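You operate a simulated robot arm through the tools that you are given. There is no shell and no other tool. Be economical: measure what you need, move in short steps, check, and stop when the job is done.

Carry out the task below with a simulated two-armed robot. There is one attempt and no reset: what you move stays moved.

## Task
Turn both grease cups to their marks, then crank the shaft on by a quarter turn or a little more.
Fine: crank knob clockwise; drive lever to HAND for it and back to STARTER.

The check looks at the end state, three seconds after you hand in, the way a careful person would. Anything else that was tipped, shoved, dropped, spilled or broken makes it a failure.

## Robot
Two 6-joint arms with two-finger parallel grippers on one trunk, on a base that drives. Base frame: it is fixed to the floor where the robot stands at the start and does not move with it; the origin is under the middle of the robot, x ahead of it, y to its left, z up. Lengths are in mm, angles in rad, forces in N, time in s.
The left shoulder is at the start at [280, 185, 1230], the right one opposite. With the tool pointing down near the work surface each hand reaches from about 160 to 860 mm from the robot's upright axis, wherever it stands, measured 20 degrees to its own side. Places, roughly: crank knob [300, -400, 800]; drive lever [300, -500, 800]; grey guard latch [500, -700, 1200]; hub knob [700, -400, 1000]; lock pin [800, -100, 1100]; lower grease cup [400, 0, 800]; red guard latch [500, -800, 1200]; roller lever [400, -100, 800]; steel shaft [700, -300, 1000]; tension knob [400, -200, 800]; upper grease cup [800, 0, 1100]. Payload 1.57 kg a hand.
The TCP of each hand is the grasp point between the finger pads, 30 mm short of the fingertips. In the tool frame z runs along the fingers and y along their closing line. Largest opening 80 mm; finger width 17, thickness 12; the body of the gripper, 40 by 82 mm, starts 80 mm behind the TCP.
Orientation is that of the tool frame in the base frame, as [roll, pitch, yaw] about the fixed x, y, z axes, in that order (R = Rz(yaw) Ry(pitch) Rx(roll)). With the fingers straight down and closing along the base's y, the tool's x points along the base's -x, its y along +y and its z along -z.

## Interface
- The arms move only by the tool servo_tool. It takes "left_motion", "right_motion" or both (then of equal length, played together; a hand with none holds still); each is a list of rows, each an object of numbers (a shift or turn left out is 0, a gripper value left out holds the last): "fingers": the opening, from 0 (shut) to 1 (fully open); "tx", "ty", "tz": the shift along the base's x, y, z in mm; "rx", "ry", "rz": the turn, a rotation vector about the base's x, y, z in rad. In form: [{"fingers": .., "tx": .., "ty": .., "tz": .., "rx": .., "ry": .., "rz": ..}, ...]. A call has 1 to 12 rows; each row is the pose to reach, as a shift and turn from the pose commanded when the call began. Rows are played at 5 a second. More than 50 mm and 0.15 rad between two rows, or a gripper value outside its range, and nothing of the call is played. A pose out of reach is approached as far as the arm can. The call stops where the force on the tool passes 40 N (or 10 N more than at its start, if that is more) or the arm is blocked; 0.2 s more then pass. The fingers move at their own pace (about 153 mm/s each) and stop on an object; they squeeze with about 27 N. The grip force told is the motor's: it shows also when the fingers shut on nothing. Time passes only in rows, and 0.2 s behind the last, so rows that repeat a pose let the fingers close. It gives the time, the measured TCP pose, the force on the tool (base axes), the opening and the grip force at its end, in the units of the frame above (readings bear some noise), with the torque about the TCP (base axes, N m) and any sound that the robot's microphone picked up.
- Cameras (640 x 400 px; columns grow to the right, rows downward): "scene" is now at [214, -43.1, 1674.4]; the picture's right is [-0.71, -0.70, 0.00], its down [-0.60, 0.61, -0.52] and it looks along [0.37, -0.37, -0.85] (base axes); focal length 214 px, centre (320, 200). "left" rides on the left gripper at [72, 7, -122] in its tool frame; the picture's right is [-0.09, 1.00, 0.00], its down [-0.84, -0.08, -0.54] and it looks along [-0.54, -0.05, 0.84] (tool axes); focal length 238 px, centre (320, 200). "right" rides on the right gripper at [72, -6, -122] in its tool frame; the picture's right is [0.09, 1.00, 0.00], its down [-0.84, 0.08, -0.54] and it looks along [-0.54, 0.05, 0.84] (tool axes); focal length 238 px, centre (320, 200). There is no depth. A picture from a camera that has moved, and an enlarged one, comes with that camera's place and axes in the base frame and with its lens. The place of the scene camera against the robot may be out by one fixed shift of up to 25 mm in any direction.
- capture(camera): a new picture of that camera. It takes no simulated time.
- lift_body(by): slides the trunk up (or, below 0, down) by that many mm; the arms and the scene camera ride with it, the base frame stays. It gives what a move gives, with no picture.
- base_move(legs): drives the robot by 1 to 6 legs, each [ahead, turn to the left] in mm and rad, along the robot's own axes; the way and the turn of a leg run together, so that a leg with both is an arc; at most 1500 mm and 3.142 rad a leg. The arms and the cameras ride along, it lands a little off, and it stops where it bumps. It gives what a move gives.
- turn_head(pan, tilt): turns the head with the scene camera to pan (to the left, within 1.501 rad either way) and tilt (down, from -0.506 to 1.204), counted from straight ahead of the robot. It gives what a move gives.
- inspect(camera, box): a new picture of the part [left, top, right, bottom] of that camera's present view, enlarged. It takes no simulated time.
- sign_off(): hands the job in; it is judged then, once.

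Work in short steps. Places have to be worked out from the pictures, the camera data and where the tool is seen: move nearer, look again, correct. Check each grasp and each placing, and mend what went wrong. You have 120 turns and 100 pictures in all, those below and enlarged ones among them. Open the grippers and draw the arms clear of the work before you hand the job in, unless the task says otherwise; then end with one line.

The tools are called after "Request:" as a command line: name --argument value ..., lists and objects as JSON in quotes. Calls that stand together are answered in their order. servo_tool: Moves the arms, as the interface text tells. Its arguments: {"type":"object","properties":{"left_motion":{"type":"array","items":{"type":"object","properties":{"fingers":{"type":"number"},"tx":{"type":"number"},"ty":{"type":"number"},"tz":{"type":"number"},"rx":{"type":"number"},"ry":{"type":"number"},"rz":{"type":"number"}}}},"right_motion":{"type":"array","items":{"type":"object","properties":{"fingers":{"type":"number"},"tx":{"type":"number"},"ty":{"type":"number"},"tz":{"type":"number"},"rx":{"type":"number"},"ry":{"type":"number"},"rz":{"type":"number"}}}}},"required":[]} The other tools are called the same way: lift_body (by) slides the trunk up or down; base_move (legs) drives the base; turn_head (pan, tilt) turns the head that bears the scene camera; capture (camera) takes a picture; inspect (camera, box) takes an enlarged picture of a part of a camera's view; sign_off () hands the job in.

At the start:

```text
time_s: 0.0
left_eef_pos: [463.7, -85.8, 1416.2]
left_tcp_rot: [-3.141, 0.001, -3.141]
left_ft_force: [-0.5, 0.4, 0.8]
left_torque: [-0.01, -0.02, 0.0]
left_width: 80.3
left_grip_force: 0.0
right_eef_pos: [317.3, -464.3, 1425.8]
right_tcp_rot: [3.141, 0.002, -3.141]
right_ft_force: [-0.4, -0.2, 0.0]
right_torque: [0.01, 0.01, -0.01]
right_width: 80.0
right_grip_force: 0.1
trunk travel left (down, up): [-925.0, 65.0]
robot x, y, heading: [0.8, -0.9, 0.009]
head pan, tilt: [-0.792, 1.021]
```

scene: 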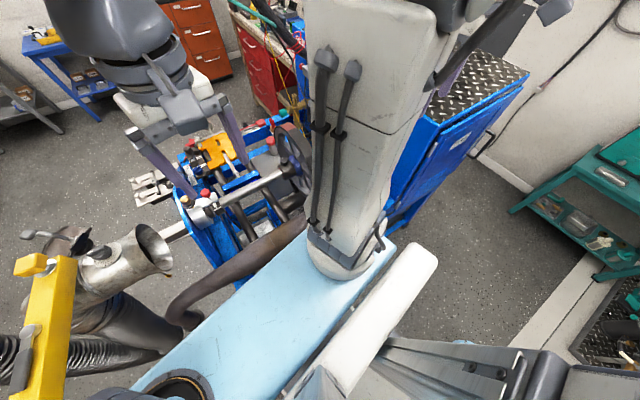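
right: 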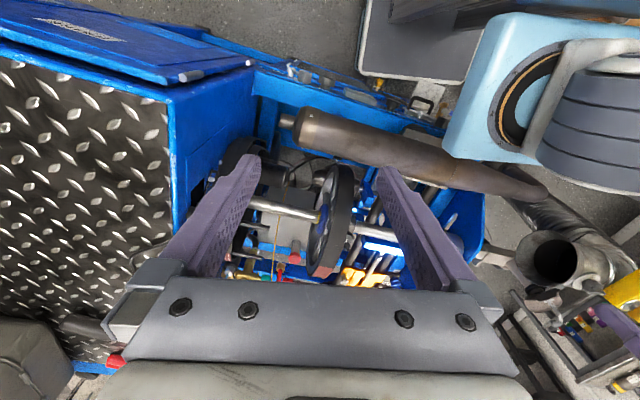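
left: 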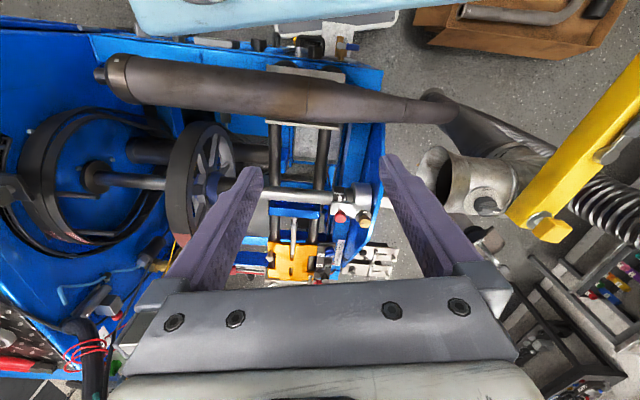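

I start by turning the head to look at the machine from a different angle.

Request:
turn_head --pan -0.35 --tilt 0.85

Request:
capture --camera "scene"

Request:
inspect --camera "left" --box '[240, 100, 420, 290]'

Request:
inspect --camera "right" --box '[200, 130, 480, 300]'

```text
time_s: 0.9
left_eef_pos: [463.0, -86.3, 1415.2]
left_tcp_rot: [-3.142, 0.0, -3.141]
left_ft_force: [-0.4, -0.7, -0.3]
left_torque: [0.02, -0.03, 0.03]
left_width: 80.2
left_grip_force: 0.0
right_eef_pos: [318.2, -463.9, 1425.7]
right_tcp_rot: [3.141, 0.002, 3.14]
right_ft_force: [0.5, 1.0, -0.7]
right_torque: [0.01, 0.03, 0.01]
right_width: 79.8
right_grip_force: 0.1
trunk travel left (down, up): [-925.0, 65.0]
robot x, y, heading: [1.5, 0.7, -0.002]
head pan, tilt: [-0.351, 0.85]
```

```text
96 pictures are left
camera scene: at [239.5, -21.3, 1686.9], right [-0.34, -0.94, 0.0], down [-0.71, 0.26, -0.66], along [0.62, -0.23, -0.75], focal length 214 px, centre (320, 200)
```

scene: 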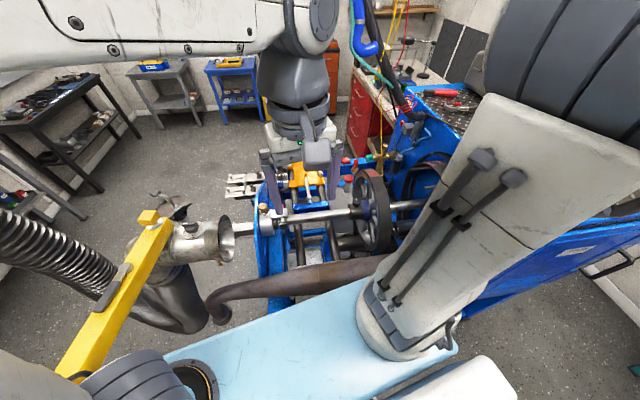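

```text
2.11 times, centred on (330, 195) of left
camera zoom: at [391.8, -79.1, 1538.2], right [0.09, 1.0, 0.0], down [0.84, -0.08, 0.54], along [0.54, -0.05, -0.84], focal length 502 px, centre (299, 210)
```

zoom: 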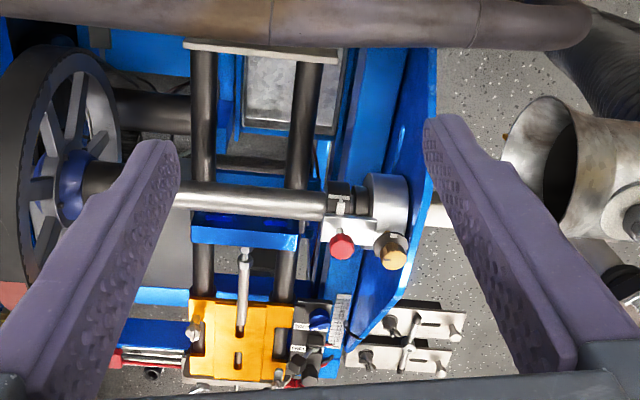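

```text
2.29 times, centred on (340, 215) of right
camera zoom: at [247.3, -470.7, 1549.7], right [-0.09, 1.0, 0.0], down [0.84, 0.08, 0.54], along [0.54, 0.05, -0.84], focal length 545 px, centre (274, 166)
```

zoom: 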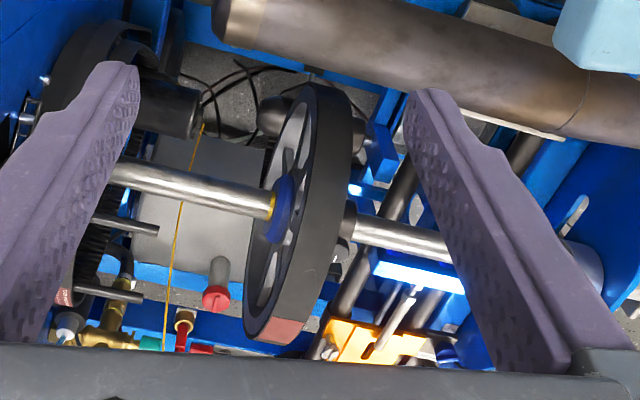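

The arms hide the near side of the machine; I'll back off a little to see its face, with the arms up high.

Request:
base_move --legs '[[-450, 0]]'

Request:
capture --camera "scene"

Request:
capture --camera "right"

Request:
capture --camera "left"

```text
time_s: 3.6
left_eef_pos: [12.1, -86.9, 1415.8]
left_tcp_rot: [-3.141, 0.001, 3.14]
left_ft_force: [-0.6, -0.1, -0.2]
left_torque: [0.03, 0.01, 0.02]
left_width: 80.0
left_grip_force: 0.2
right_eef_pos: [-133.3, -464.7, 1427.2]
right_tcp_rot: [3.141, 0.0, 3.136]
right_ft_force: [0.2, -0.9, 0.6]
right_torque: [0.01, 0.0, 0.01]
right_width: 79.9
right_grip_force: 0.0
trunk travel left (down, up): [-925.0, 65.0]
robot x, y, heading: [-454.3, 1.2, -0.003]
head pan, tilt: [-0.351, 0.85]
```

```text
93 pictures are left
camera scene: at [-211.8, -21.3, 1687.0], right [-0.35, -0.94, 0.0], down [-0.7, 0.26, -0.66], along [0.62, -0.23, -0.75], focal length 214 px, centre (320, 200)
```

scene: 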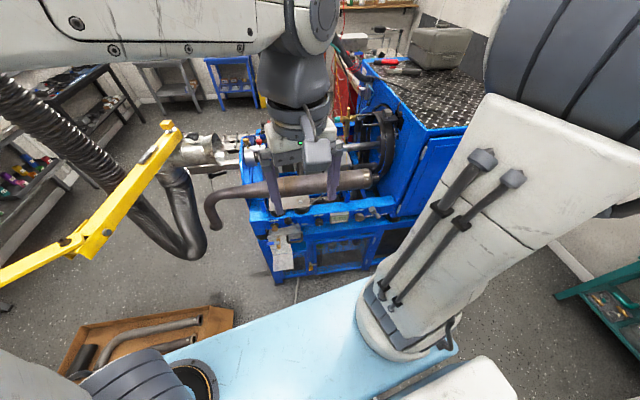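

```text
92 pictures are left
camera right: at [-205.0, -470.8, 1549.7], right [-0.09, 1.0, 0.0], down [0.84, 0.07, 0.54], along [0.54, 0.05, -0.84], focal length 238 px, centre (320, 200)
```

right: 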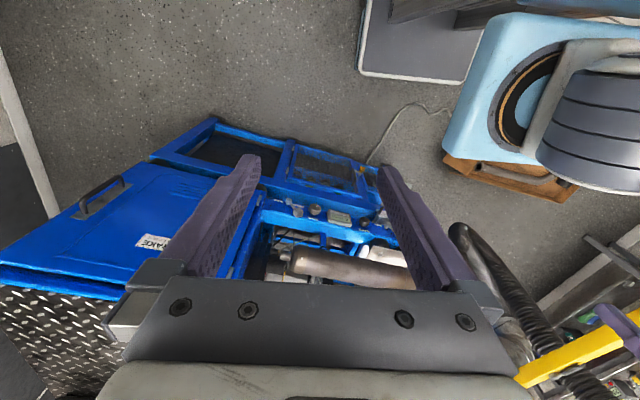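

```text
91 pictures are left
camera left: at [-59.6, -79.5, 1538.2], right [0.09, 1.0, 0.0], down [0.84, -0.08, 0.54], along [0.54, -0.05, -0.84], focal length 238 px, centre (320, 200)
```

left: 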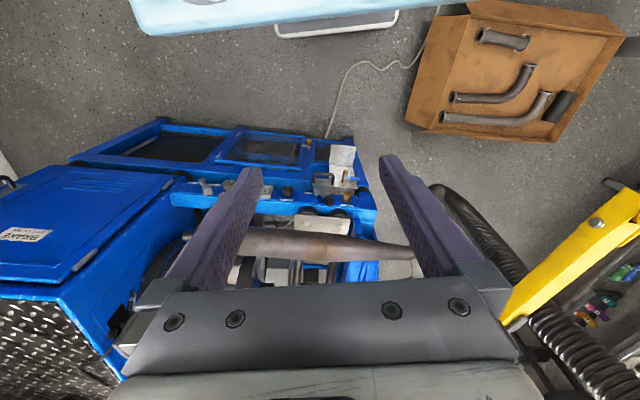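

The near rail with controls is now visible; I zoom in on it.

Request:
inspect --camera "left" --box '[150, 120, 400, 290]'

Request:
inspect --camera "right" --box '[240, 150, 430, 280]'

Request:
inspect --camera "scene" --box '[230, 100, 420, 280]'

```text
2.35 times, centred on (275, 205) of left
camera zoom: at [-59.6, -79.5, 1538.2], right [0.09, 1.0, 0.0], down [0.84, -0.08, 0.54], along [0.54, -0.05, -0.84], focal length 561 px, centre (426, 188)
```

zoom: 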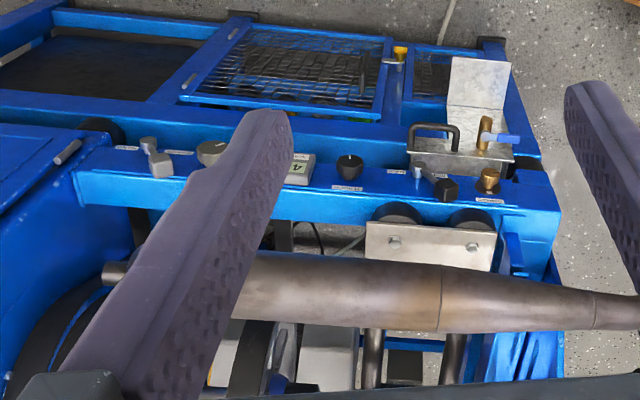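

```text
3.08 times, centred on (335, 215) of right
camera zoom: at [-205.0, -470.8, 1549.7], right [-0.09, 1.0, 0.0], down [0.84, 0.07, 0.54], along [0.54, 0.05, -0.84], focal length 733 px, centre (274, 154)
```

zoom: 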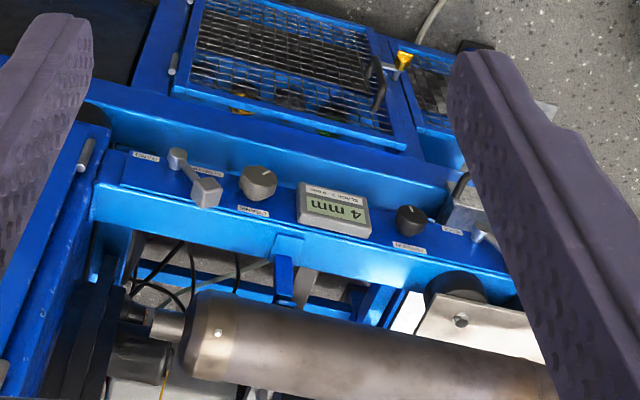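

```text
2.22 times, centred on (325, 190) of scene
camera zoom: at [-211.8, -21.3, 1687.0], right [-0.35, -0.94, 0.0], down [-0.7, 0.26, -0.66], along [0.62, -0.23, -0.75], focal length 477 px, centre (309, 222)
```

zoom: 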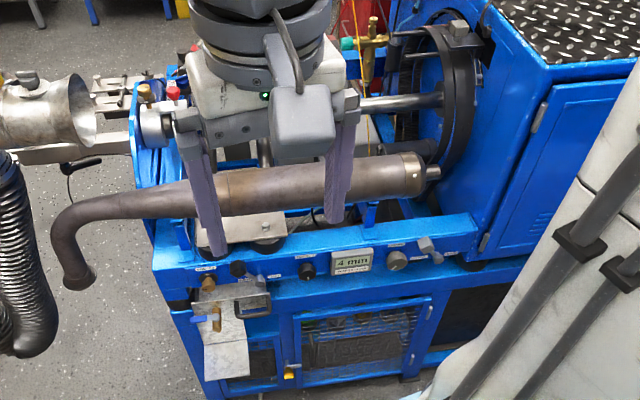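

Controls, from the robot's right: drive lever, crank knob, display, black tension knob, roller lever, lower grease cup. I drive forward part way and lower both hands to view them closer.

Request:
base_move --legs '[[250, 0]]'

Request:
servo_tool --left_motion '[{"tx": -30, "ty": 10, "tz": -40}, {"tx": -60, "ty": 20, "tz": -80}, {"tx": -90, "ty": 30, "tz": -120}, {"tx": -90, "ty": 40, "tz": -160}, {"tx": -90, "ty": 50, "tz": -200}, {"tx": -90, "ty": 60, "tz": -240}, {"tx": -90, "ty": 60, "tz": -280}]' --right_motion '[{"tz": -40}, {"tz": -80}, {"tz": -120}, {"tz": -160}, {"tz": -200}, {"tz": -240}, {"tz": -280}]'

Request:
capture --camera "left"

Request:
capture --camera "right"

```text
time_s: 5.4
left_eef_pos: [263.3, -85.0, 1415.1]
left_tcp_rot: [-3.14, 0.0, -3.141]
left_ft_force: [-0.9, 1.3, 0.1]
left_torque: [-0.02, -0.01, -0.02]
left_width: 80.3
left_grip_force: 0.1
right_eef_pos: [117.0, -464.2, 1426.7]
right_tcp_rot: [-3.141, 0.002, 3.141]
right_ft_force: [-1.0, -0.3, -0.2]
right_torque: [-0.03, -0.03, 0.0]
right_width: 79.8
right_grip_force: 0.1
trunk travel left (down, up): [-925.0, 65.0]
robot x, y, heading: [-200.6, -0.5, 0.001]
head pan, tilt: [-0.351, 0.85]
```

```text
refused: row 1 steps farther than a row can; nothing moved
```

```text
87 pictures are left
camera left: at [190.8, -78.7, 1538.2], right [0.09, 1.0, 0.0], down [0.84, -0.08, 0.54], along [0.54, -0.05, -0.84], focal length 238 px, centre (320, 200)
```

left: 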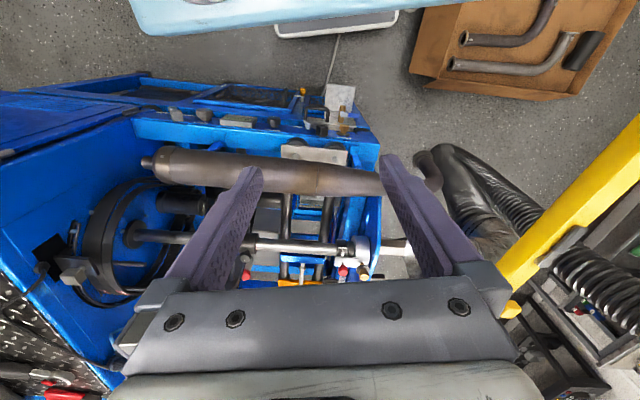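

```text
86 pictures are left
camera right: at [46.4, -470.4, 1549.6], right [-0.09, 1.0, 0.0], down [0.84, 0.08, 0.54], along [0.54, 0.05, -0.84], focal length 238 px, centre (320, 200)
```

right: 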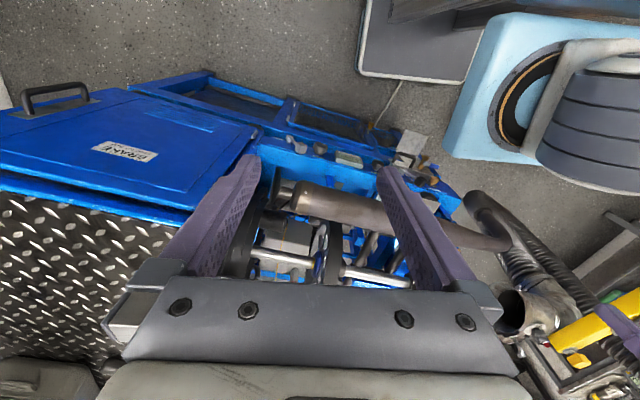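

Pipe is around x≈455, so hands at x≈280 descend clear of it. I lower them both for close views.

Request:
servo_tool --left_motion '[{"tz": -45}, {"tz": -90}, {"tz": -135}, {"tz": -180}, {"tz": -225}, {"tz": -270}, {"tz": -315}, {"tz": -360}, {"tz": -400}, {"tx": 10, "ty": 30, "tz": -420}]' --right_motion '[{"tx": 15, "tz": -45}, {"tx": 30, "tz": -85}, {"tx": 45, "tz": -125}, {"tx": 60, "tz": -165}, {"tx": 75, "tz": -210}, {"tx": 90, "tz": -255}, {"tx": 105, "tz": -300}, {"tx": 120, "tz": -345}, {"tx": 135, "tz": -390}, {"tx": 150, "ty": 20, "tz": -430}]'

Request:
capture --camera "left"

Request:
capture --camera "right"

```text
time_s: 7.6
left_eef_pos: [273.0, -54.7, 995.5]
left_tcp_rot: [-3.141, -0.001, 3.141]
left_ft_force: [-0.4, -0.7, 0.5]
left_torque: [-0.02, -0.03, -0.02]
left_width: 80.0
left_grip_force: 0.1
right_eef_pos: [266.5, -445.2, 996.9]
right_tcp_rot: [-3.141, -0.001, 3.14]
right_ft_force: [-0.7, 0.2, -0.5]
right_torque: [0.01, -0.01, 0.01]
right_width: 80.1
right_grip_force: 0.1
trunk travel left (down, up): [-925.0, 65.0]
robot x, y, heading: [-203.2, -2.5, -0.001]
head pan, tilt: [-0.351, 0.85]
```

```text
85 pictures are left
camera left: at [201.4, -48.5, 1118.0], right [0.09, 1.0, 0.0], down [0.84, -0.08, 0.54], along [0.54, -0.05, -0.84], focal length 238 px, centre (320, 200)
```

left: 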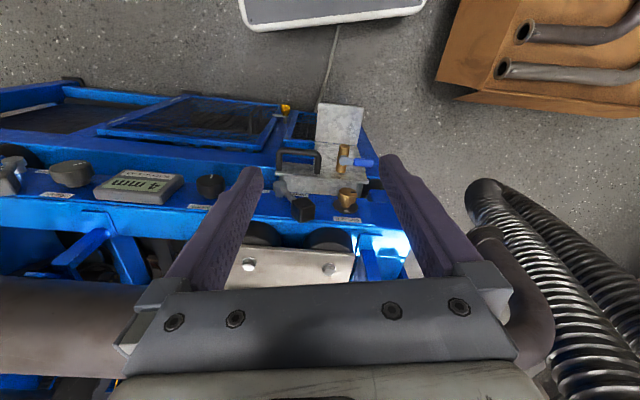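

```text
84 pictures are left
camera right: at [195.7, -451.0, 1119.0], right [-0.09, 1.0, 0.0], down [0.84, 0.08, 0.54], along [0.54, 0.05, -0.84], focal length 238 px, centre (320, 200)
```

right: 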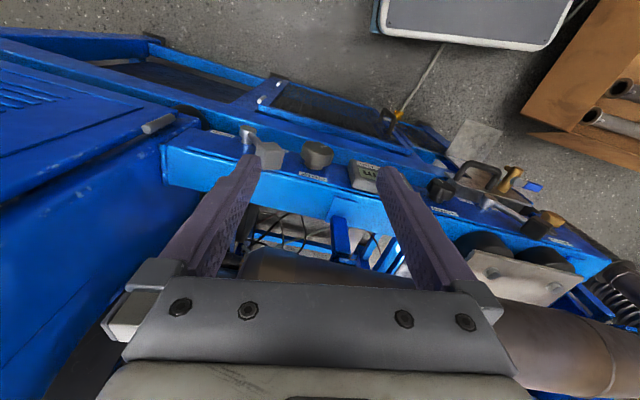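

Zooming in on labels and marks.

Request:
inspect --camera "left" --box '[270, 135, 400, 225]'

Request:
inspect --camera "left" --box '[0, 130, 240, 240]'

Request:
inspect --camera "right" --box '[190, 115, 350, 210]'

```text
4.44 times, centred on (335, 180) of left
camera zoom: at [201.4, -48.5, 1118.0], right [0.09, 1.0, 0.0], down [0.84, -0.08, 0.54], along [0.54, -0.05, -0.84], focal length 1059 px, centre (253, 289)
```

zoom: 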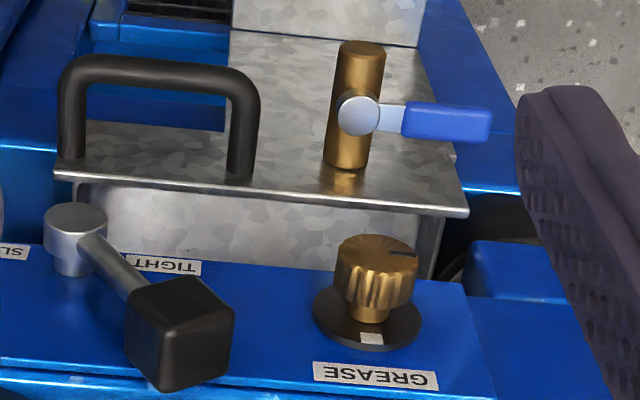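

```text
2.67 times, centred on (120, 185) of left
camera zoom: at [201.4, -48.5, 1118.0], right [0.09, 1.0, 0.0], down [0.84, -0.08, 0.54], along [0.54, -0.05, -0.84], focal length 636 px, centre (853, 240)
```

zoom: 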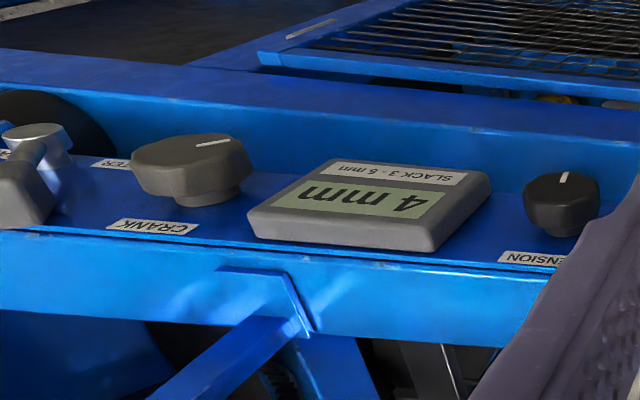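

```text
4.00 times, centred on (270, 162) of right
camera zoom: at [195.7, -451.0, 1119.0], right [-0.09, 1.0, 0.0], down [0.84, 0.08, 0.54], along [0.54, 0.05, -0.84], focal length 953 px, centre (520, 350)
```

zoom: 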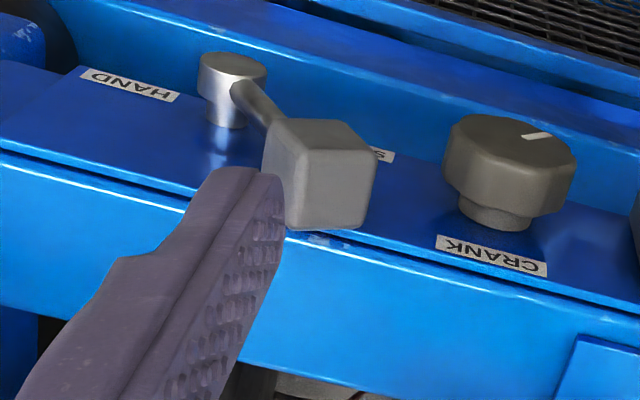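

Caps appear displaced towards the robot, so the panel seems steeply tilted facing the robot. I tilt both hands to look more horizontally and determine the panel's slope.

Request:
servo_tool --left_motion '[{"tx": -15, "ry": -0.1}, {"tx": -30, "tz": -10, "ry": -0.22}, {"tx": -45, "tz": -25, "ry": -0.34}, {"tx": -60, "tz": -40, "ry": -0.46}, {"tx": -75, "tz": -60, "ry": -0.58}, {"tx": -90, "tz": -80, "ry": -0.7}]' --right_motion '[{"tx": -20, "ry": -0.1}, {"tx": -40, "tz": -10, "ry": -0.22}, {"tx": -60, "tz": -25, "ry": -0.34}, {"tx": -80, "tz": -40, "ry": -0.46}, {"tx": -105, "tz": -60, "ry": -0.58}, {"tx": -130, "tz": -80, "ry": -0.7}]'

Request:
capture --camera "left"

Request:
capture --camera "right"

```text
time_s: 8.6
left_eef_pos: [287.4, -33.4, 972.6]
left_tcp_rot: [-3.087, 0.386, -2.873]
left_ft_force: [0.2, -0.9, 0.3]
left_torque: [-0.04, 0.04, -0.03]
left_width: 79.9
left_grip_force: 0.1
right_eef_pos: [211.5, -502.8, 1002.1]
right_tcp_rot: [3.096, 0.373, 3.072]
right_ft_force: [0.3, 0.4, -0.3]
right_torque: [-0.05, 0.04, -0.03]
right_width: 79.9
right_grip_force: 0.0
right hand out of reach, approached as far as the arm can: row 1, 2, 3, 4
trunk travel left (down, up): [-925.0, 65.0]
robot x, y, heading: [-199.9, 0.5, -0.003]
head pan, tilt: [-0.351, 0.85]
stopped in row 4 (left hand): the arm was blocked; the commanded pose is now the measured one
```

```text
80 pictures are left
camera left: at [174.6, -50.7, 1058.2], right [-0.16, 0.99, -0.02], down [0.56, 0.11, 0.82], along [0.81, 0.12, -0.57], focal length 238 px, centre (320, 200)
```

left: 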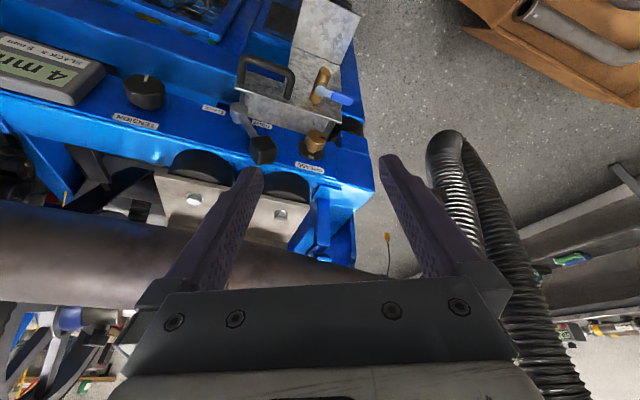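

```text
79 pictures are left
camera right: at [101.1, -507.5, 1090.1], right [-0.03, 1.0, 0.01], down [0.58, 0.01, 0.81], along [0.81, 0.03, -0.58], focal length 238 px, centre (320, 200)
```

right: 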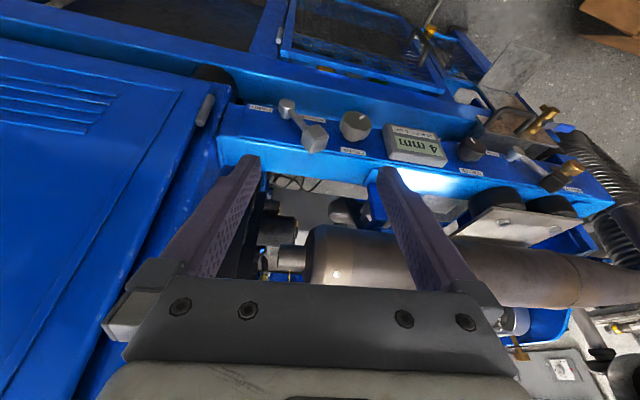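

The pose was limited by joint range (robot too close). Still, these views give a different angle; zoom to determine the panel normal.

Request:
inspect --camera "left" --box '[200, 50, 360, 180]'

Request:
inspect --camera "right" --box '[240, 80, 500, 190]'

Request:
inspect --camera "scene" --box '[240, 150, 440, 300]'

```text
3.08 times, centred on (280, 115) of left
camera zoom: at [174.6, -50.7, 1058.2], right [-0.16, 0.99, -0.02], down [0.56, 0.11, 0.82], along [0.81, 0.12, -0.57], focal length 733 px, centre (443, 462)
```

zoom: 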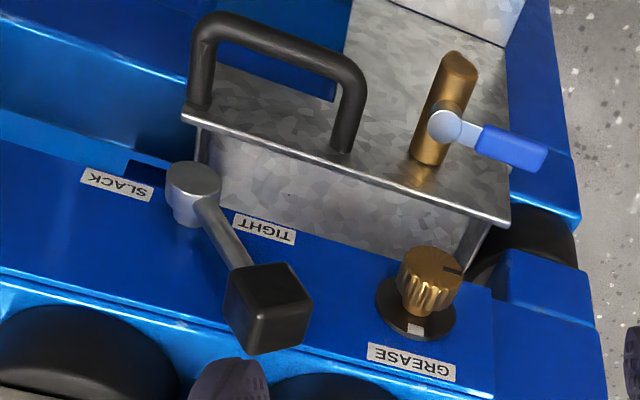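

```text
2.46 times, centred on (370, 135) of right
camera zoom: at [101.1, -507.5, 1090.1], right [-0.03, 1.0, 0.01], down [0.58, 0.01, 0.81], along [0.81, 0.03, -0.58], focal length 587 px, centre (197, 360)
```

zoom: 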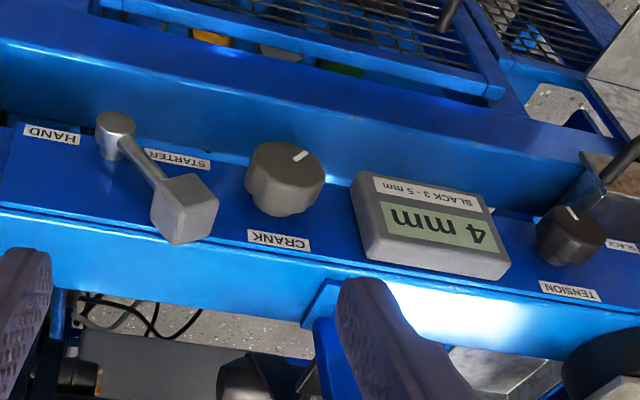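

```text
2.67 times, centred on (340, 225) of scene
camera zoom: at [39.7, -20.2, 1686.8], right [-0.34, -0.94, 0.0], down [-0.71, 0.26, -0.66], along [0.62, -0.23, -0.75], focal length 572 px, centre (267, 133)
```

zoom: 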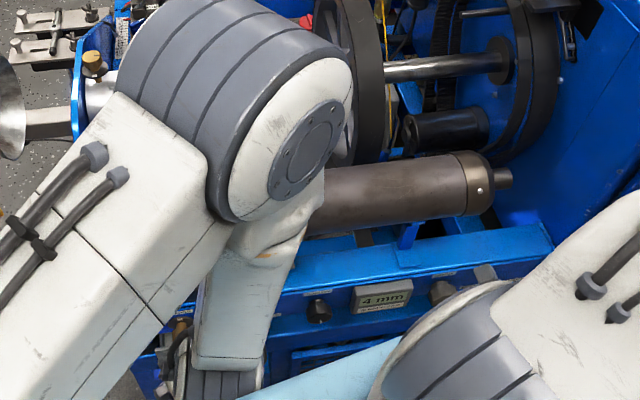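

Triangulating: crank knob face ≈ (323,-441,786), lower cup ≈ (403,-21,786); the panel is nearly vertical, facing the robot, rail yaw ≈ -0.19. I'll back off, shift right and square the robot to the panel.

Request:
base_move --legs '[[-250, 0], [0, 0.3], [-160, 0], [0, -0.49]]'

Request:
capture --camera "scene"

```text
time_s: 13.8
left_eef_pos: [-133.4, -175.0, 972.0]
left_tcp_rot: [-3.086, 0.388, -3.063]
left_ft_force: [-0.8, -0.8, 0.1]
left_torque: [0.01, 0.0, 0.0]
left_width: 79.8
left_grip_force: 0.0
right_eef_pos: [-294.9, -620.4, 1002.2]
right_tcp_rot: [3.098, 0.376, 2.879]
right_ft_force: [0.6, -0.4, 0.7]
right_torque: [0.0, 0.01, -0.02]
right_width: 80.0
right_grip_force: 0.1
trunk travel left (down, up): [-925.0, 65.0]
robot x, y, heading: [-607.2, -45.1, -0.19]
head pan, tilt: [-0.351, 0.85]
```

```text
75 pictures are left
camera scene: at [-374.0, -112.6, 1687.0], right [-0.52, -0.86, 0.0], down [-0.64, 0.39, -0.66], along [0.57, -0.34, -0.75], focal length 214 px, centre (320, 200)
```

scene: 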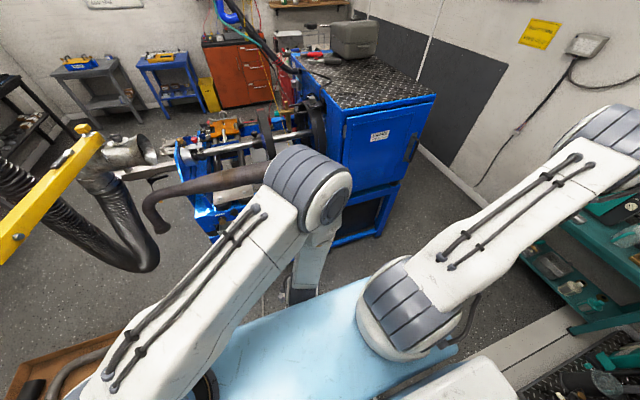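

Now lower the trunk so that the hands can reach horizontally to the panel, then tilt the head to view.

Request:
lift_body --by -300

Request:
turn_head --pan 0.0 --tilt 0.6

Request:
capture --camera "scene"

```text
time_s: 16.8
left_eef_pos: [-134.2, -174.8, 673.9]
left_tcp_rot: [-3.084, 0.386, -3.062]
left_ft_force: [-0.2, 0.3, 1.7]
left_torque: [-0.02, -0.01, 0.02]
left_width: 79.8
left_grip_force: 0.1
right_eef_pos: [-296.0, -619.7, 702.4]
right_tcp_rot: [3.098, 0.375, 2.881]
right_ft_force: [-0.7, 0.1, -0.1]
right_torque: [-0.06, 0.03, 0.01]
right_width: 79.9
right_grip_force: 0.1
trunk travel left (down, up): [-625.0, 365.0]
robot x, y, heading: [-603.6, -47.3, -0.191]
head pan, tilt: [-0.351, 0.85]
```

```text
time_s: 17.6
left_eef_pos: [-133.6, -174.5, 672.4]
left_tcp_rot: [-3.083, 0.388, -3.064]
left_ft_force: [1.3, 0.5, 0.0]
left_torque: [-0.03, -0.04, -0.04]
left_width: 80.0
left_grip_force: 0.1
right_eef_pos: [-295.4, -619.4, 702.4]
right_tcp_rot: [3.096, 0.376, 2.879]
right_ft_force: [0.8, 0.2, 0.3]
right_torque: [0.01, 0.03, 0.01]
right_width: 79.7
right_grip_force: 0.1
trunk travel left (down, up): [-625.0, 365.0]
robot x, y, heading: [-603.1, -48.5, -0.189]
head pan, tilt: [0.0, 0.6]
```

```text
74 pictures are left
camera scene: at [-354.4, -89.2, 1407.8], right [-0.19, -0.98, 0.0], down [-0.56, 0.11, -0.82], along [0.81, -0.16, -0.57], focal length 214 px, centre (320, 200)
```

scene: 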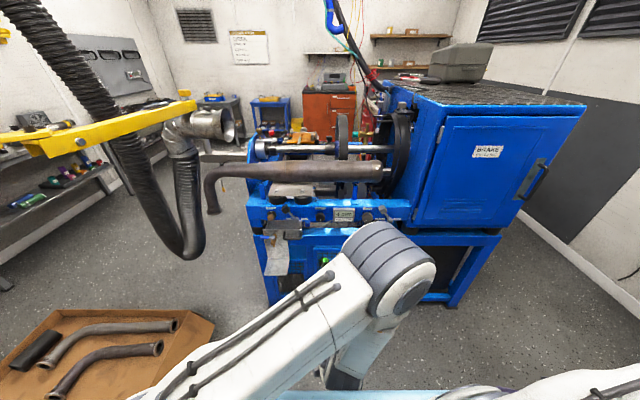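

Zoom on the machine from here.

Request:
inspect --camera "scene" --box '[235, 100, 425, 220]'

Request:
inspect --camera "scene" --box '[250, 180, 400, 275]'

```text
3.33 times, centred on (330, 160) of scene
camera zoom: at [-354.4, -89.2, 1407.8], right [-0.19, -0.98, 0.0], down [-0.56, 0.11, -0.82], along [0.81, -0.16, -0.57], focal length 715 px, centre (287, 333)
```

zoom: 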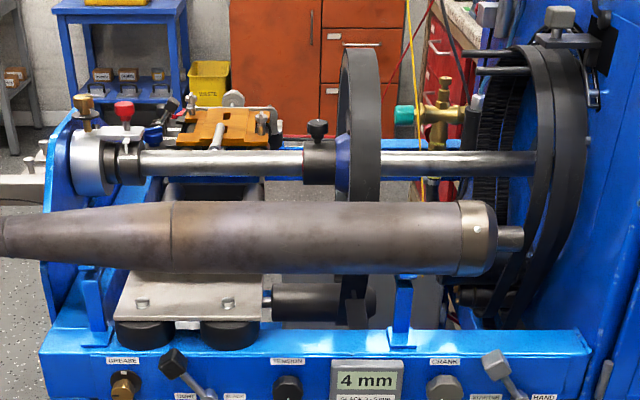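

```text
4.21 times, centred on (325, 228) of scene
camera zoom: at [-354.4, -89.2, 1407.8], right [-0.19, -0.98, 0.0], down [-0.56, 0.11, -0.82], along [0.81, -0.16, -0.57], focal length 903 px, centre (299, 84)
```

zoom: 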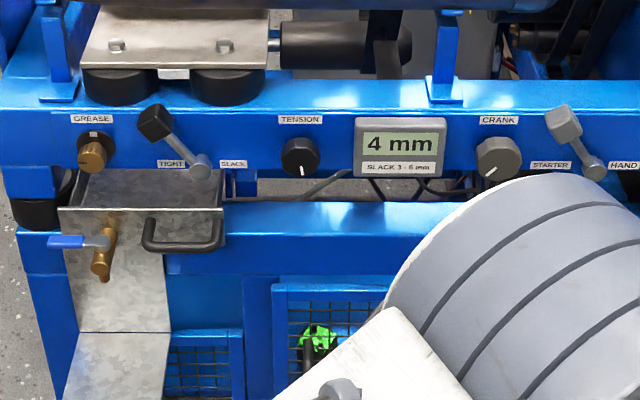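

Clear view now: panel is vertical, facing the robot; the upper cup stands vertically on the left bearing. I first swing the left hand left, tilting its fingers forward, while away from the machine.

Request:
servo_tool --left_motion '[{"tx": 7, "ty": 35, "tz": 15, "rx": 0.01, "ry": -0.137}, {"tx": 14, "ty": 70, "tz": 30, "rx": 0.02, "ry": -0.274}, {"tx": 21, "ty": 105, "tz": 45, "rx": 0.03, "ry": -0.41}, {"tx": 28, "ty": 140, "tz": 60, "rx": 0.04, "ry": -0.548}, {"tx": 35, "ty": 175, "tz": 75, "rx": 0.05, "ry": -0.685}, {"tx": 42, "ty": 210, "tz": 90, "rx": 0.06, "ry": -0.82}, {"tx": 47, "ty": 245, "tz": 105, "rx": 0.07, "ry": -0.96}, {"tx": 47, "ty": 245, "tz": 114, "rx": 0.086, "ry": -1.09}]'

Request:
capture --camera "scene"

```text
time_s: 18.2
left_eef_pos: [-75.5, -176.7, 694.9]
left_tcp_rot: [-2.847, 0.646, -2.813]
left_ft_force: [-0.8, -0.2, -0.4]
left_torque: [0.01, -0.01, 0.01]
left_width: 79.8
left_grip_force: 0.0
left hand out of reach, approached as far as the arm can: row 2, 3
right_eef_pos: [-295.7, -621.3, 703.0]
right_tcp_rot: [3.097, 0.375, 2.877]
right_ft_force: [-0.4, 0.3, 0.7]
right_torque: [0.02, 0.0, 0.03]
right_width: 80.1
right_grip_force: 0.1
trunk travel left (down, up): [-625.0, 365.0]
robot x, y, heading: [-606.3, -51.9, -0.196]
head pan, tilt: [0.0, 0.6]
stopped in row 3 (left hand): the arm was blocked; the commanded pose is now the measured one
```

```text
71 pictures are left
camera scene: at [-354.6, -89.1, 1407.9], right [-0.19, -0.98, 0.0], down [-0.55, 0.11, -0.83], along [0.81, -0.16, -0.56], focal length 214 px, centre (320, 200)
```

scene: 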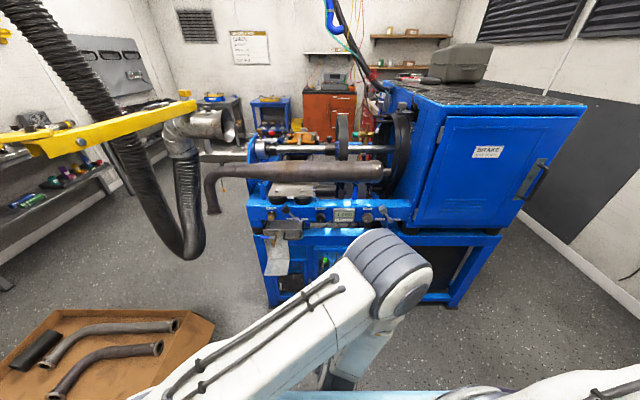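

The hand is folded too near the trunk. I extend it forward and left first without turning.

Request:
servo_tool --left_motion '[{"tx": 30, "ty": 28, "tz": 16}, {"tx": 60, "ty": 56, "tz": 32}, {"tx": 90, "ty": 84, "tz": 48}, {"tx": 120, "ty": 112, "tz": 64}, {"tx": 150, "ty": 140, "tz": 80}, {"tx": 180, "ty": 168, "tz": 96}, {"tx": 210, "ty": 192, "tz": 110}]'

Request:
capture --camera "scene"

```text
time_s: 19.8
left_eef_pos: [133.8, 16.5, 805.1]
left_tcp_rot: [-2.849, 0.647, -2.814]
left_ft_force: [0.4, -0.4, -0.4]
left_torque: [0.02, 0.02, 0.02]
left_width: 79.7
left_grip_force: 0.0
right_eef_pos: [-295.1, -620.8, 703.1]
right_tcp_rot: [3.096, 0.373, 2.878]
right_ft_force: [0.5, 0.0, 0.2]
right_torque: [0.0, -0.01, 0.02]
right_width: 79.7
right_grip_force: 0.0
trunk travel left (down, up): [-625.0, 365.0]
robot x, y, heading: [-607.4, -49.2, -0.189]
head pan, tilt: [0.0, 0.6]
```

```text
70 pictures are left
camera scene: at [-354.3, -89.3, 1407.8], right [-0.19, -0.98, 0.0], down [-0.55, 0.11, -0.83], along [0.81, -0.16, -0.56], focal length 214 px, centre (320, 200)
```

scene: 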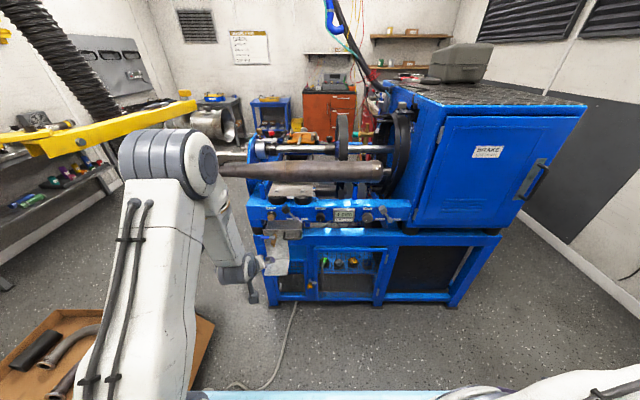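

Elbow has opened out. Now turn the left tool to point horizontally at the panel.

Request:
servo_tool --left_motion '[{"rx": 0.028, "ry": -0.129, "rz": -0.03}, {"rx": 0.057, "ry": -0.259, "rz": -0.06}, {"rx": 0.085, "ry": -0.388, "rz": -0.09}, {"rx": 0.114, "ry": -0.517, "rz": -0.12}, {"rx": 0.142, "ry": -0.646, "rz": -0.149}, {"rx": 0.17, "ry": -0.776, "rz": -0.178}, {"rx": 0.199, "ry": -0.905, "rz": -0.208}]'

Request:
capture --camera "left"

```text
time_s: 21.4
left_eef_pos: [156.8, 15.9, 809.8]
left_tcp_rot: [2.493, 1.569, 2.305]
left_ft_force: [-0.2, 0.3, -0.2]
left_torque: [0.0, 0.02, 0.03]
left_width: 80.0
left_grip_force: 0.0
left hand out of reach, approached as far as the arm can: row 7
right_eef_pos: [-296.4, -620.2, 703.0]
right_tcp_rot: [3.097, 0.376, 2.88]
right_ft_force: [-0.3, 0.1, -1.1]
right_torque: [-0.03, -0.01, -0.01]
right_width: 80.0
right_grip_force: 0.0
trunk travel left (down, up): [-625.0, 365.0]
robot x, y, heading: [-603.9, -48.0, -0.193]
head pan, tilt: [0.0, 0.6]
```

```text
69 pictures are left
camera left: at [39.1, 44.8, 737.9], right [0.19, 0.98, 0.09], down [-0.55, 0.03, 0.84], along [0.82, -0.21, 0.54], focal length 238 px, centre (320, 200)
```

left: 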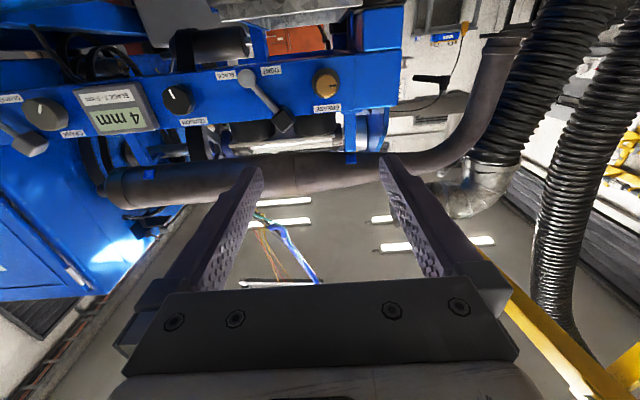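

The hand points at the panel well. I zoom at the lower cup, to read notch and mark.

Request:
inspect --camera "left" --box '[285, 50, 365, 120]'

Request:
inspect --camera "left" --box '[0, 60, 220, 190]'

```text
5.71 times, centred on (325, 85) of left
camera zoom: at [39.1, 44.8, 737.9], right [0.19, 0.98, 0.09], down [-0.55, 0.03, 0.84], along [0.82, -0.21, 0.54], focal length 1362 px, centre (291, 857)
```

zoom: 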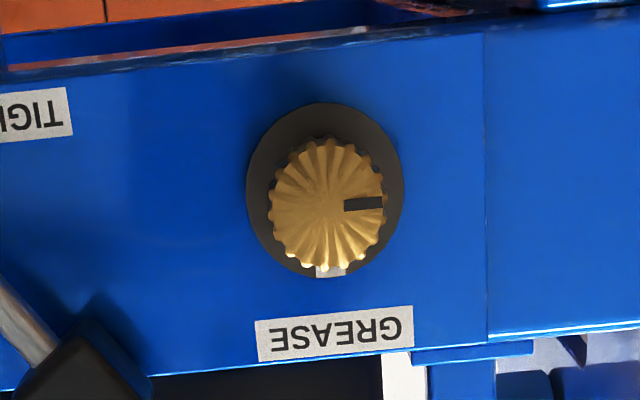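

```text
2.91 times, centred on (110, 125) of left
camera zoom: at [39.1, 44.8, 737.9], right [0.19, 0.98, 0.09], down [-0.55, 0.03, 0.84], along [0.82, -0.21, 0.54], focal length 693 px, centre (931, 418)
```

zoom: 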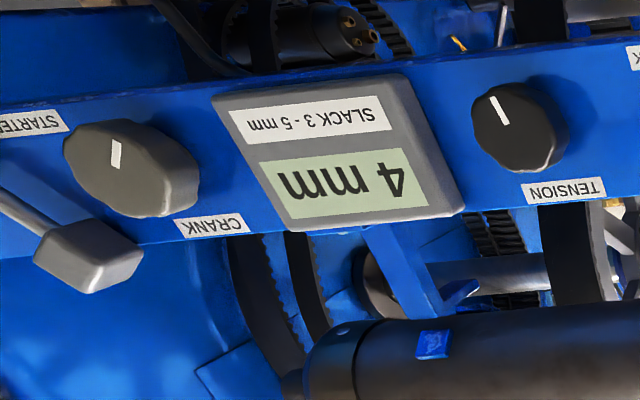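

Cap ≈31 mm wide, centre ≈ (403,-22,784); notch needs ≈88° clockwise to the white mark at top. I drive forward 180 mm; elbow clearance to the yellow beam is estimated >100 mm.

Request:
base_move --legs '[[180, 0]]'

Request:
capture --camera "scene"

Request:
capture --camera "left"

```text
time_s: 22.9
left_eef_pos: [334.7, -20.0, 808.6]
left_tcp_rot: [3.105, 1.567, 2.914]
left_ft_force: [0.6, 0.5, -0.5]
left_torque: [0.0, 0.03, 0.0]
left_width: 80.0
left_grip_force: 0.1
right_eef_pos: [-118.6, -654.7, 702.7]
right_tcp_rot: [3.098, 0.375, 2.879]
right_ft_force: [0.6, -0.4, -0.1]
right_torque: [0.0, 0.03, -0.02]
right_width: 79.9
right_grip_force: 0.0
trunk travel left (down, up): [-625.0, 365.0]
robot x, y, heading: [-427.8, -81.1, -0.193]
head pan, tilt: [0.0, 0.6]
```

```text
66 pictures are left
camera scene: at [-177.1, -123.8, 1407.9], right [-0.19, -0.98, 0.0], down [-0.55, 0.11, -0.83], along [0.81, -0.16, -0.56], focal length 214 px, centre (320, 200)
```

scene: 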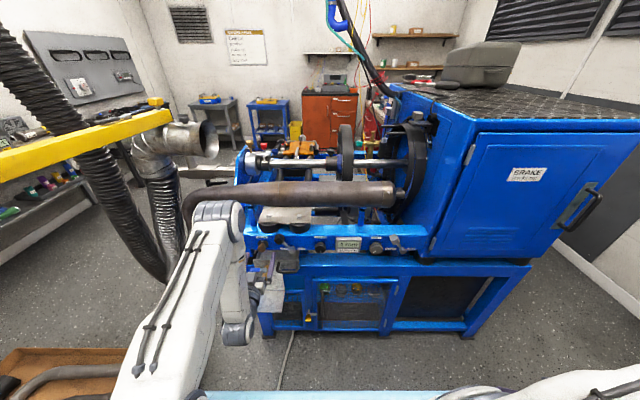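

```text
65 pictures are left
camera left: at [216.4, 9.8, 738.0], right [0.19, 0.98, 0.09], down [-0.54, 0.03, 0.84], along [0.82, -0.21, 0.54], focal length 238 px, centre (320, 200)
```

left: 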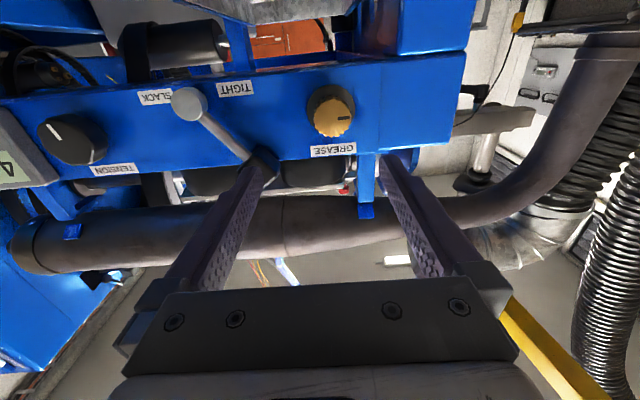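

Cup confirmed at (403,-21.6,785). I narrow the fingers, centre on it, and advance so that the tips straddle the cap.

Request:
servo_tool --left_motion '[{"fingers": 0.62, "tx": 2.2, "ty": 11.3, "tz": -12}, {"tx": 2.2, "ty": 11.3, "tz": -23.5}, {"tx": 2.2, "ty": 11.3, "tz": -23.5}, {"tx": 22, "ty": 7.5, "tz": -23.5}, {"tx": 32, "ty": 5.5, "tz": -23.5}]'

Request:
capture --camera "left"

```text
time_s: 24.1
left_eef_pos: [367.3, -15.4, 784.5]
left_tcp_rot: [3.094, 1.567, 2.904]
left_ft_force: [0.0, 1.1, 0.1]
left_torque: [0.03, 0.05, 0.0]
left_width: 49.7
left_grip_force: 0.1
right_eef_pos: [-117.6, -654.7, 702.7]
right_tcp_rot: [3.095, 0.376, 2.878]
right_ft_force: [-0.2, 0.5, -0.1]
right_torque: [0.0, 0.01, 0.01]
right_width: 79.9
right_grip_force: 0.1
trunk travel left (down, up): [-625.0, 365.0]
robot x, y, heading: [-427.7, -80.9, -0.19]
head pan, tilt: [0.0, 0.6]
```

```text
64 pictures are left
camera left: at [248.1, 14.9, 714.7], right [0.19, 0.98, 0.09], down [-0.54, 0.03, 0.84], along [0.82, -0.21, 0.54], focal length 238 px, centre (320, 200)
```

left: 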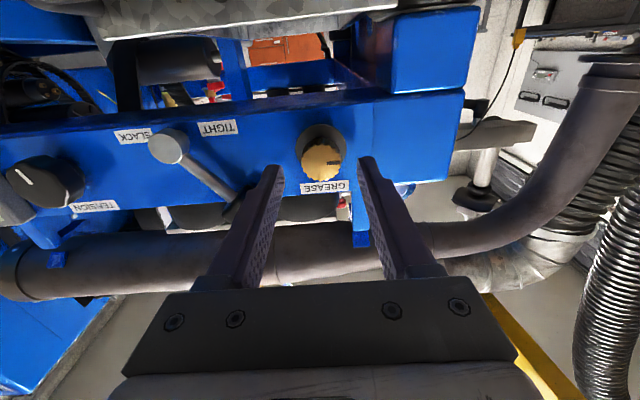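

Aligned. Advance 22 mm and close.

Request:
servo_tool --left_motion '[{"tx": 11, "ty": -1, "tz": -1.5}, {"tx": 21.6, "ty": -3, "tz": -1.5}, {"tx": 21.6, "ty": -3, "tz": -1.5, "fingers": 0}, {"tx": 21.6, "ty": -3, "tz": -1.5}, {"tx": 21.6, "ty": -3, "tz": -1.5}]'

Request:
capture --camera "left"

```text
time_s: 25.3
left_eef_pos: [387.4, -18.1, 784.6]
left_tcp_rot: [3.12, 1.566, 2.927]
left_ft_force: [-2.4, -3.0, 0.0]
left_torque: [0.01, -0.12, -0.18]
left_width: 28.6
left_grip_force: 38.0
right_eef_pos: [-118.5, -655.6, 702.9]
right_tcp_rot: [3.095, 0.376, 2.879]
right_ft_force: [0.2, -0.8, 0.4]
right_torque: [-0.02, -0.01, 0.01]
right_width: 80.2
right_grip_force: 0.0
trunk travel left (down, up): [-625.0, 365.0]
robot x, y, heading: [-427.4, -84.7, -0.194]
head pan, tilt: [0.0, 0.6]
```

```text
63 pictures are left
camera left: at [269.4, 11.9, 713.2], right [0.19, 0.98, 0.09], down [-0.54, 0.03, 0.84], along [0.82, -0.21, 0.54], focal length 238 px, centre (320, 200)
```

left: 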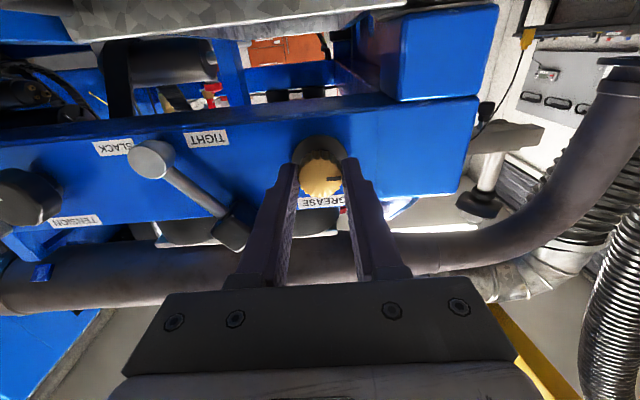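

Grip is firm on the cap (28.6 mm). Turn clockwise (about the into-panel axis), half first.

Request:
servo_tool --left_motion '[{"rx": 0.126, "ry": -0.024}, {"rx": 0.251, "ry": -0.048}, {"rx": 0.377, "ry": -0.073}, {"rx": 0.503, "ry": -0.097}, {"rx": 0.628, "ry": -0.121}, {"rx": 0.754, "ry": -0.145}]'

Request:
capture --camera "left"

```text
time_s: 26.7
left_eef_pos: [388.0, -16.5, 784.8]
left_tcp_rot: [1.576, 0.804, 1.385]
left_ft_force: [-11.5, -1.5, 3.4]
left_torque: [-0.13, -0.61, -0.66]
left_width: 28.5
left_grip_force: 38.3
right_eef_pos: [-118.4, -655.0, 701.5]
right_tcp_rot: [3.097, 0.375, 2.878]
right_ft_force: [-0.4, 0.3, 0.6]
right_torque: [-0.01, -0.03, 0.0]
right_width: 79.8
right_grip_force: 0.0
trunk travel left (down, up): [-625.0, 365.0]
robot x, y, heading: [-425.5, -82.0, -0.19]
head pan, tilt: [0.0, 0.6]
```

```text
62 pictures are left
camera left: at [278.5, 59.3, 738.2], right [0.12, 0.64, 0.76], down [-0.65, -0.53, 0.55], along [0.75, -0.56, 0.35], focal length 238 px, centre (320, 200)
```

left: 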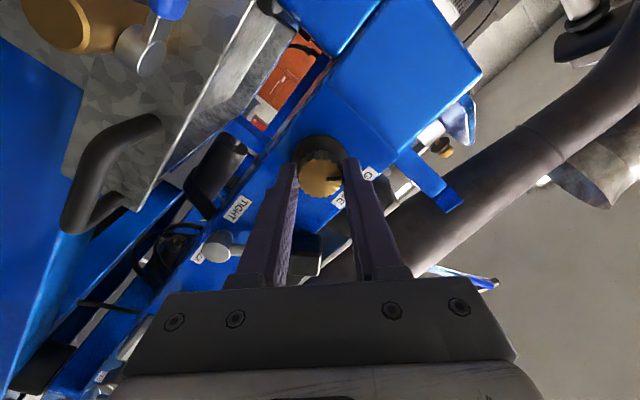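

Cap follows. Continue the second half.

Request:
servo_tool --left_motion '[{"rx": 0.126, "ry": -0.024}, {"rx": 0.251, "ry": -0.048}, {"rx": 0.377, "ry": -0.073}, {"rx": 0.503, "ry": -0.097}, {"rx": 0.628, "ry": -0.121}, {"rx": 0.73, "ry": -0.141}]'

Request:
inspect --camera "left" --box '[260, 110, 400, 220]'

```text
time_s: 28.1
left_eef_pos: [387.8, -17.1, 784.0]
left_tcp_rot: [1.569, 0.055, 1.386]
left_ft_force: [-15.2, 3.2, 11.0]
left_torque: [-0.06, -0.32, -0.42]
left_width: 28.4
left_grip_force: 38.1
right_eef_pos: [-120.0, -654.7, 701.4]
right_tcp_rot: [3.094, 0.376, 2.878]
right_ft_force: [-0.5, 0.2, -0.3]
right_torque: [0.01, 0.01, 0.0]
right_width: 80.0
right_grip_force: 0.1
trunk travel left (down, up): [-625.0, 365.0]
robot x, y, heading: [-430.7, -80.6, -0.194]
head pan, tilt: [0.0, 0.6]
```

```text
3.64 times, centred on (330, 165) of left
camera zoom: at [281.8, 76.1, 787.7], right [-0.01, -0.04, 1.0], down [-0.69, -0.73, -0.03], along [0.73, -0.69, -0.02], focal length 867 px, centre (284, 327)
```

zoom: 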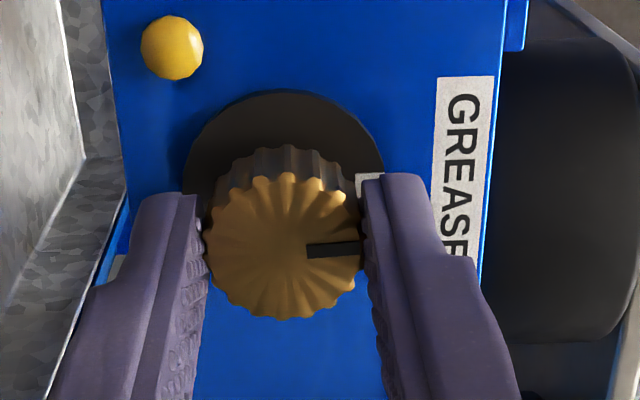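

The notch now points right at the mark. Release and back off to verify.

Request:
servo_tool --left_motion '[{"fingers": 0.55}, {"fingers": 0.55}, {"tx": -20, "ty": 3.8}, {"tx": -59, "ty": 11}]'

Request:
inspect --camera "left" --box '[260, 90, 420, 220]'

```text
time_s: 29.1
left_eef_pos: [339.8, -8.2, 783.6]
left_tcp_rot: [1.573, 0.06, 1.383]
left_ft_force: [-0.5, 0.7, 0.3]
left_torque: [0.03, 0.0, -0.03]
left_width: 43.9
left_grip_force: 0.0
left hand out of reach, approached as far as the arm can: row 4
right_eef_pos: [-119.1, -654.8, 702.1]
right_tcp_rot: [3.099, 0.374, 2.878]
right_ft_force: [0.3, 0.7, 0.0]
right_torque: [-0.01, 0.0, -0.01]
right_width: 80.1
right_grip_force: 0.1
trunk travel left (down, up): [-625.0, 365.0]
robot x, y, heading: [-424.6, -86.8, -0.194]
head pan, tilt: [0.0, 0.6]
```

```text
3.08 times, centred on (340, 155) of left
camera zoom: at [233.1, 85.4, 787.2], right [-0.01, -0.03, 1.0], down [-0.69, -0.72, -0.03], along [0.73, -0.69, -0.02], focal length 733 px, centre (258, 338)
```

zoom: 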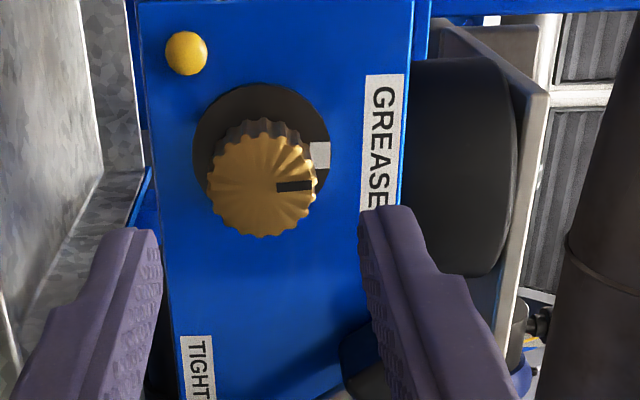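

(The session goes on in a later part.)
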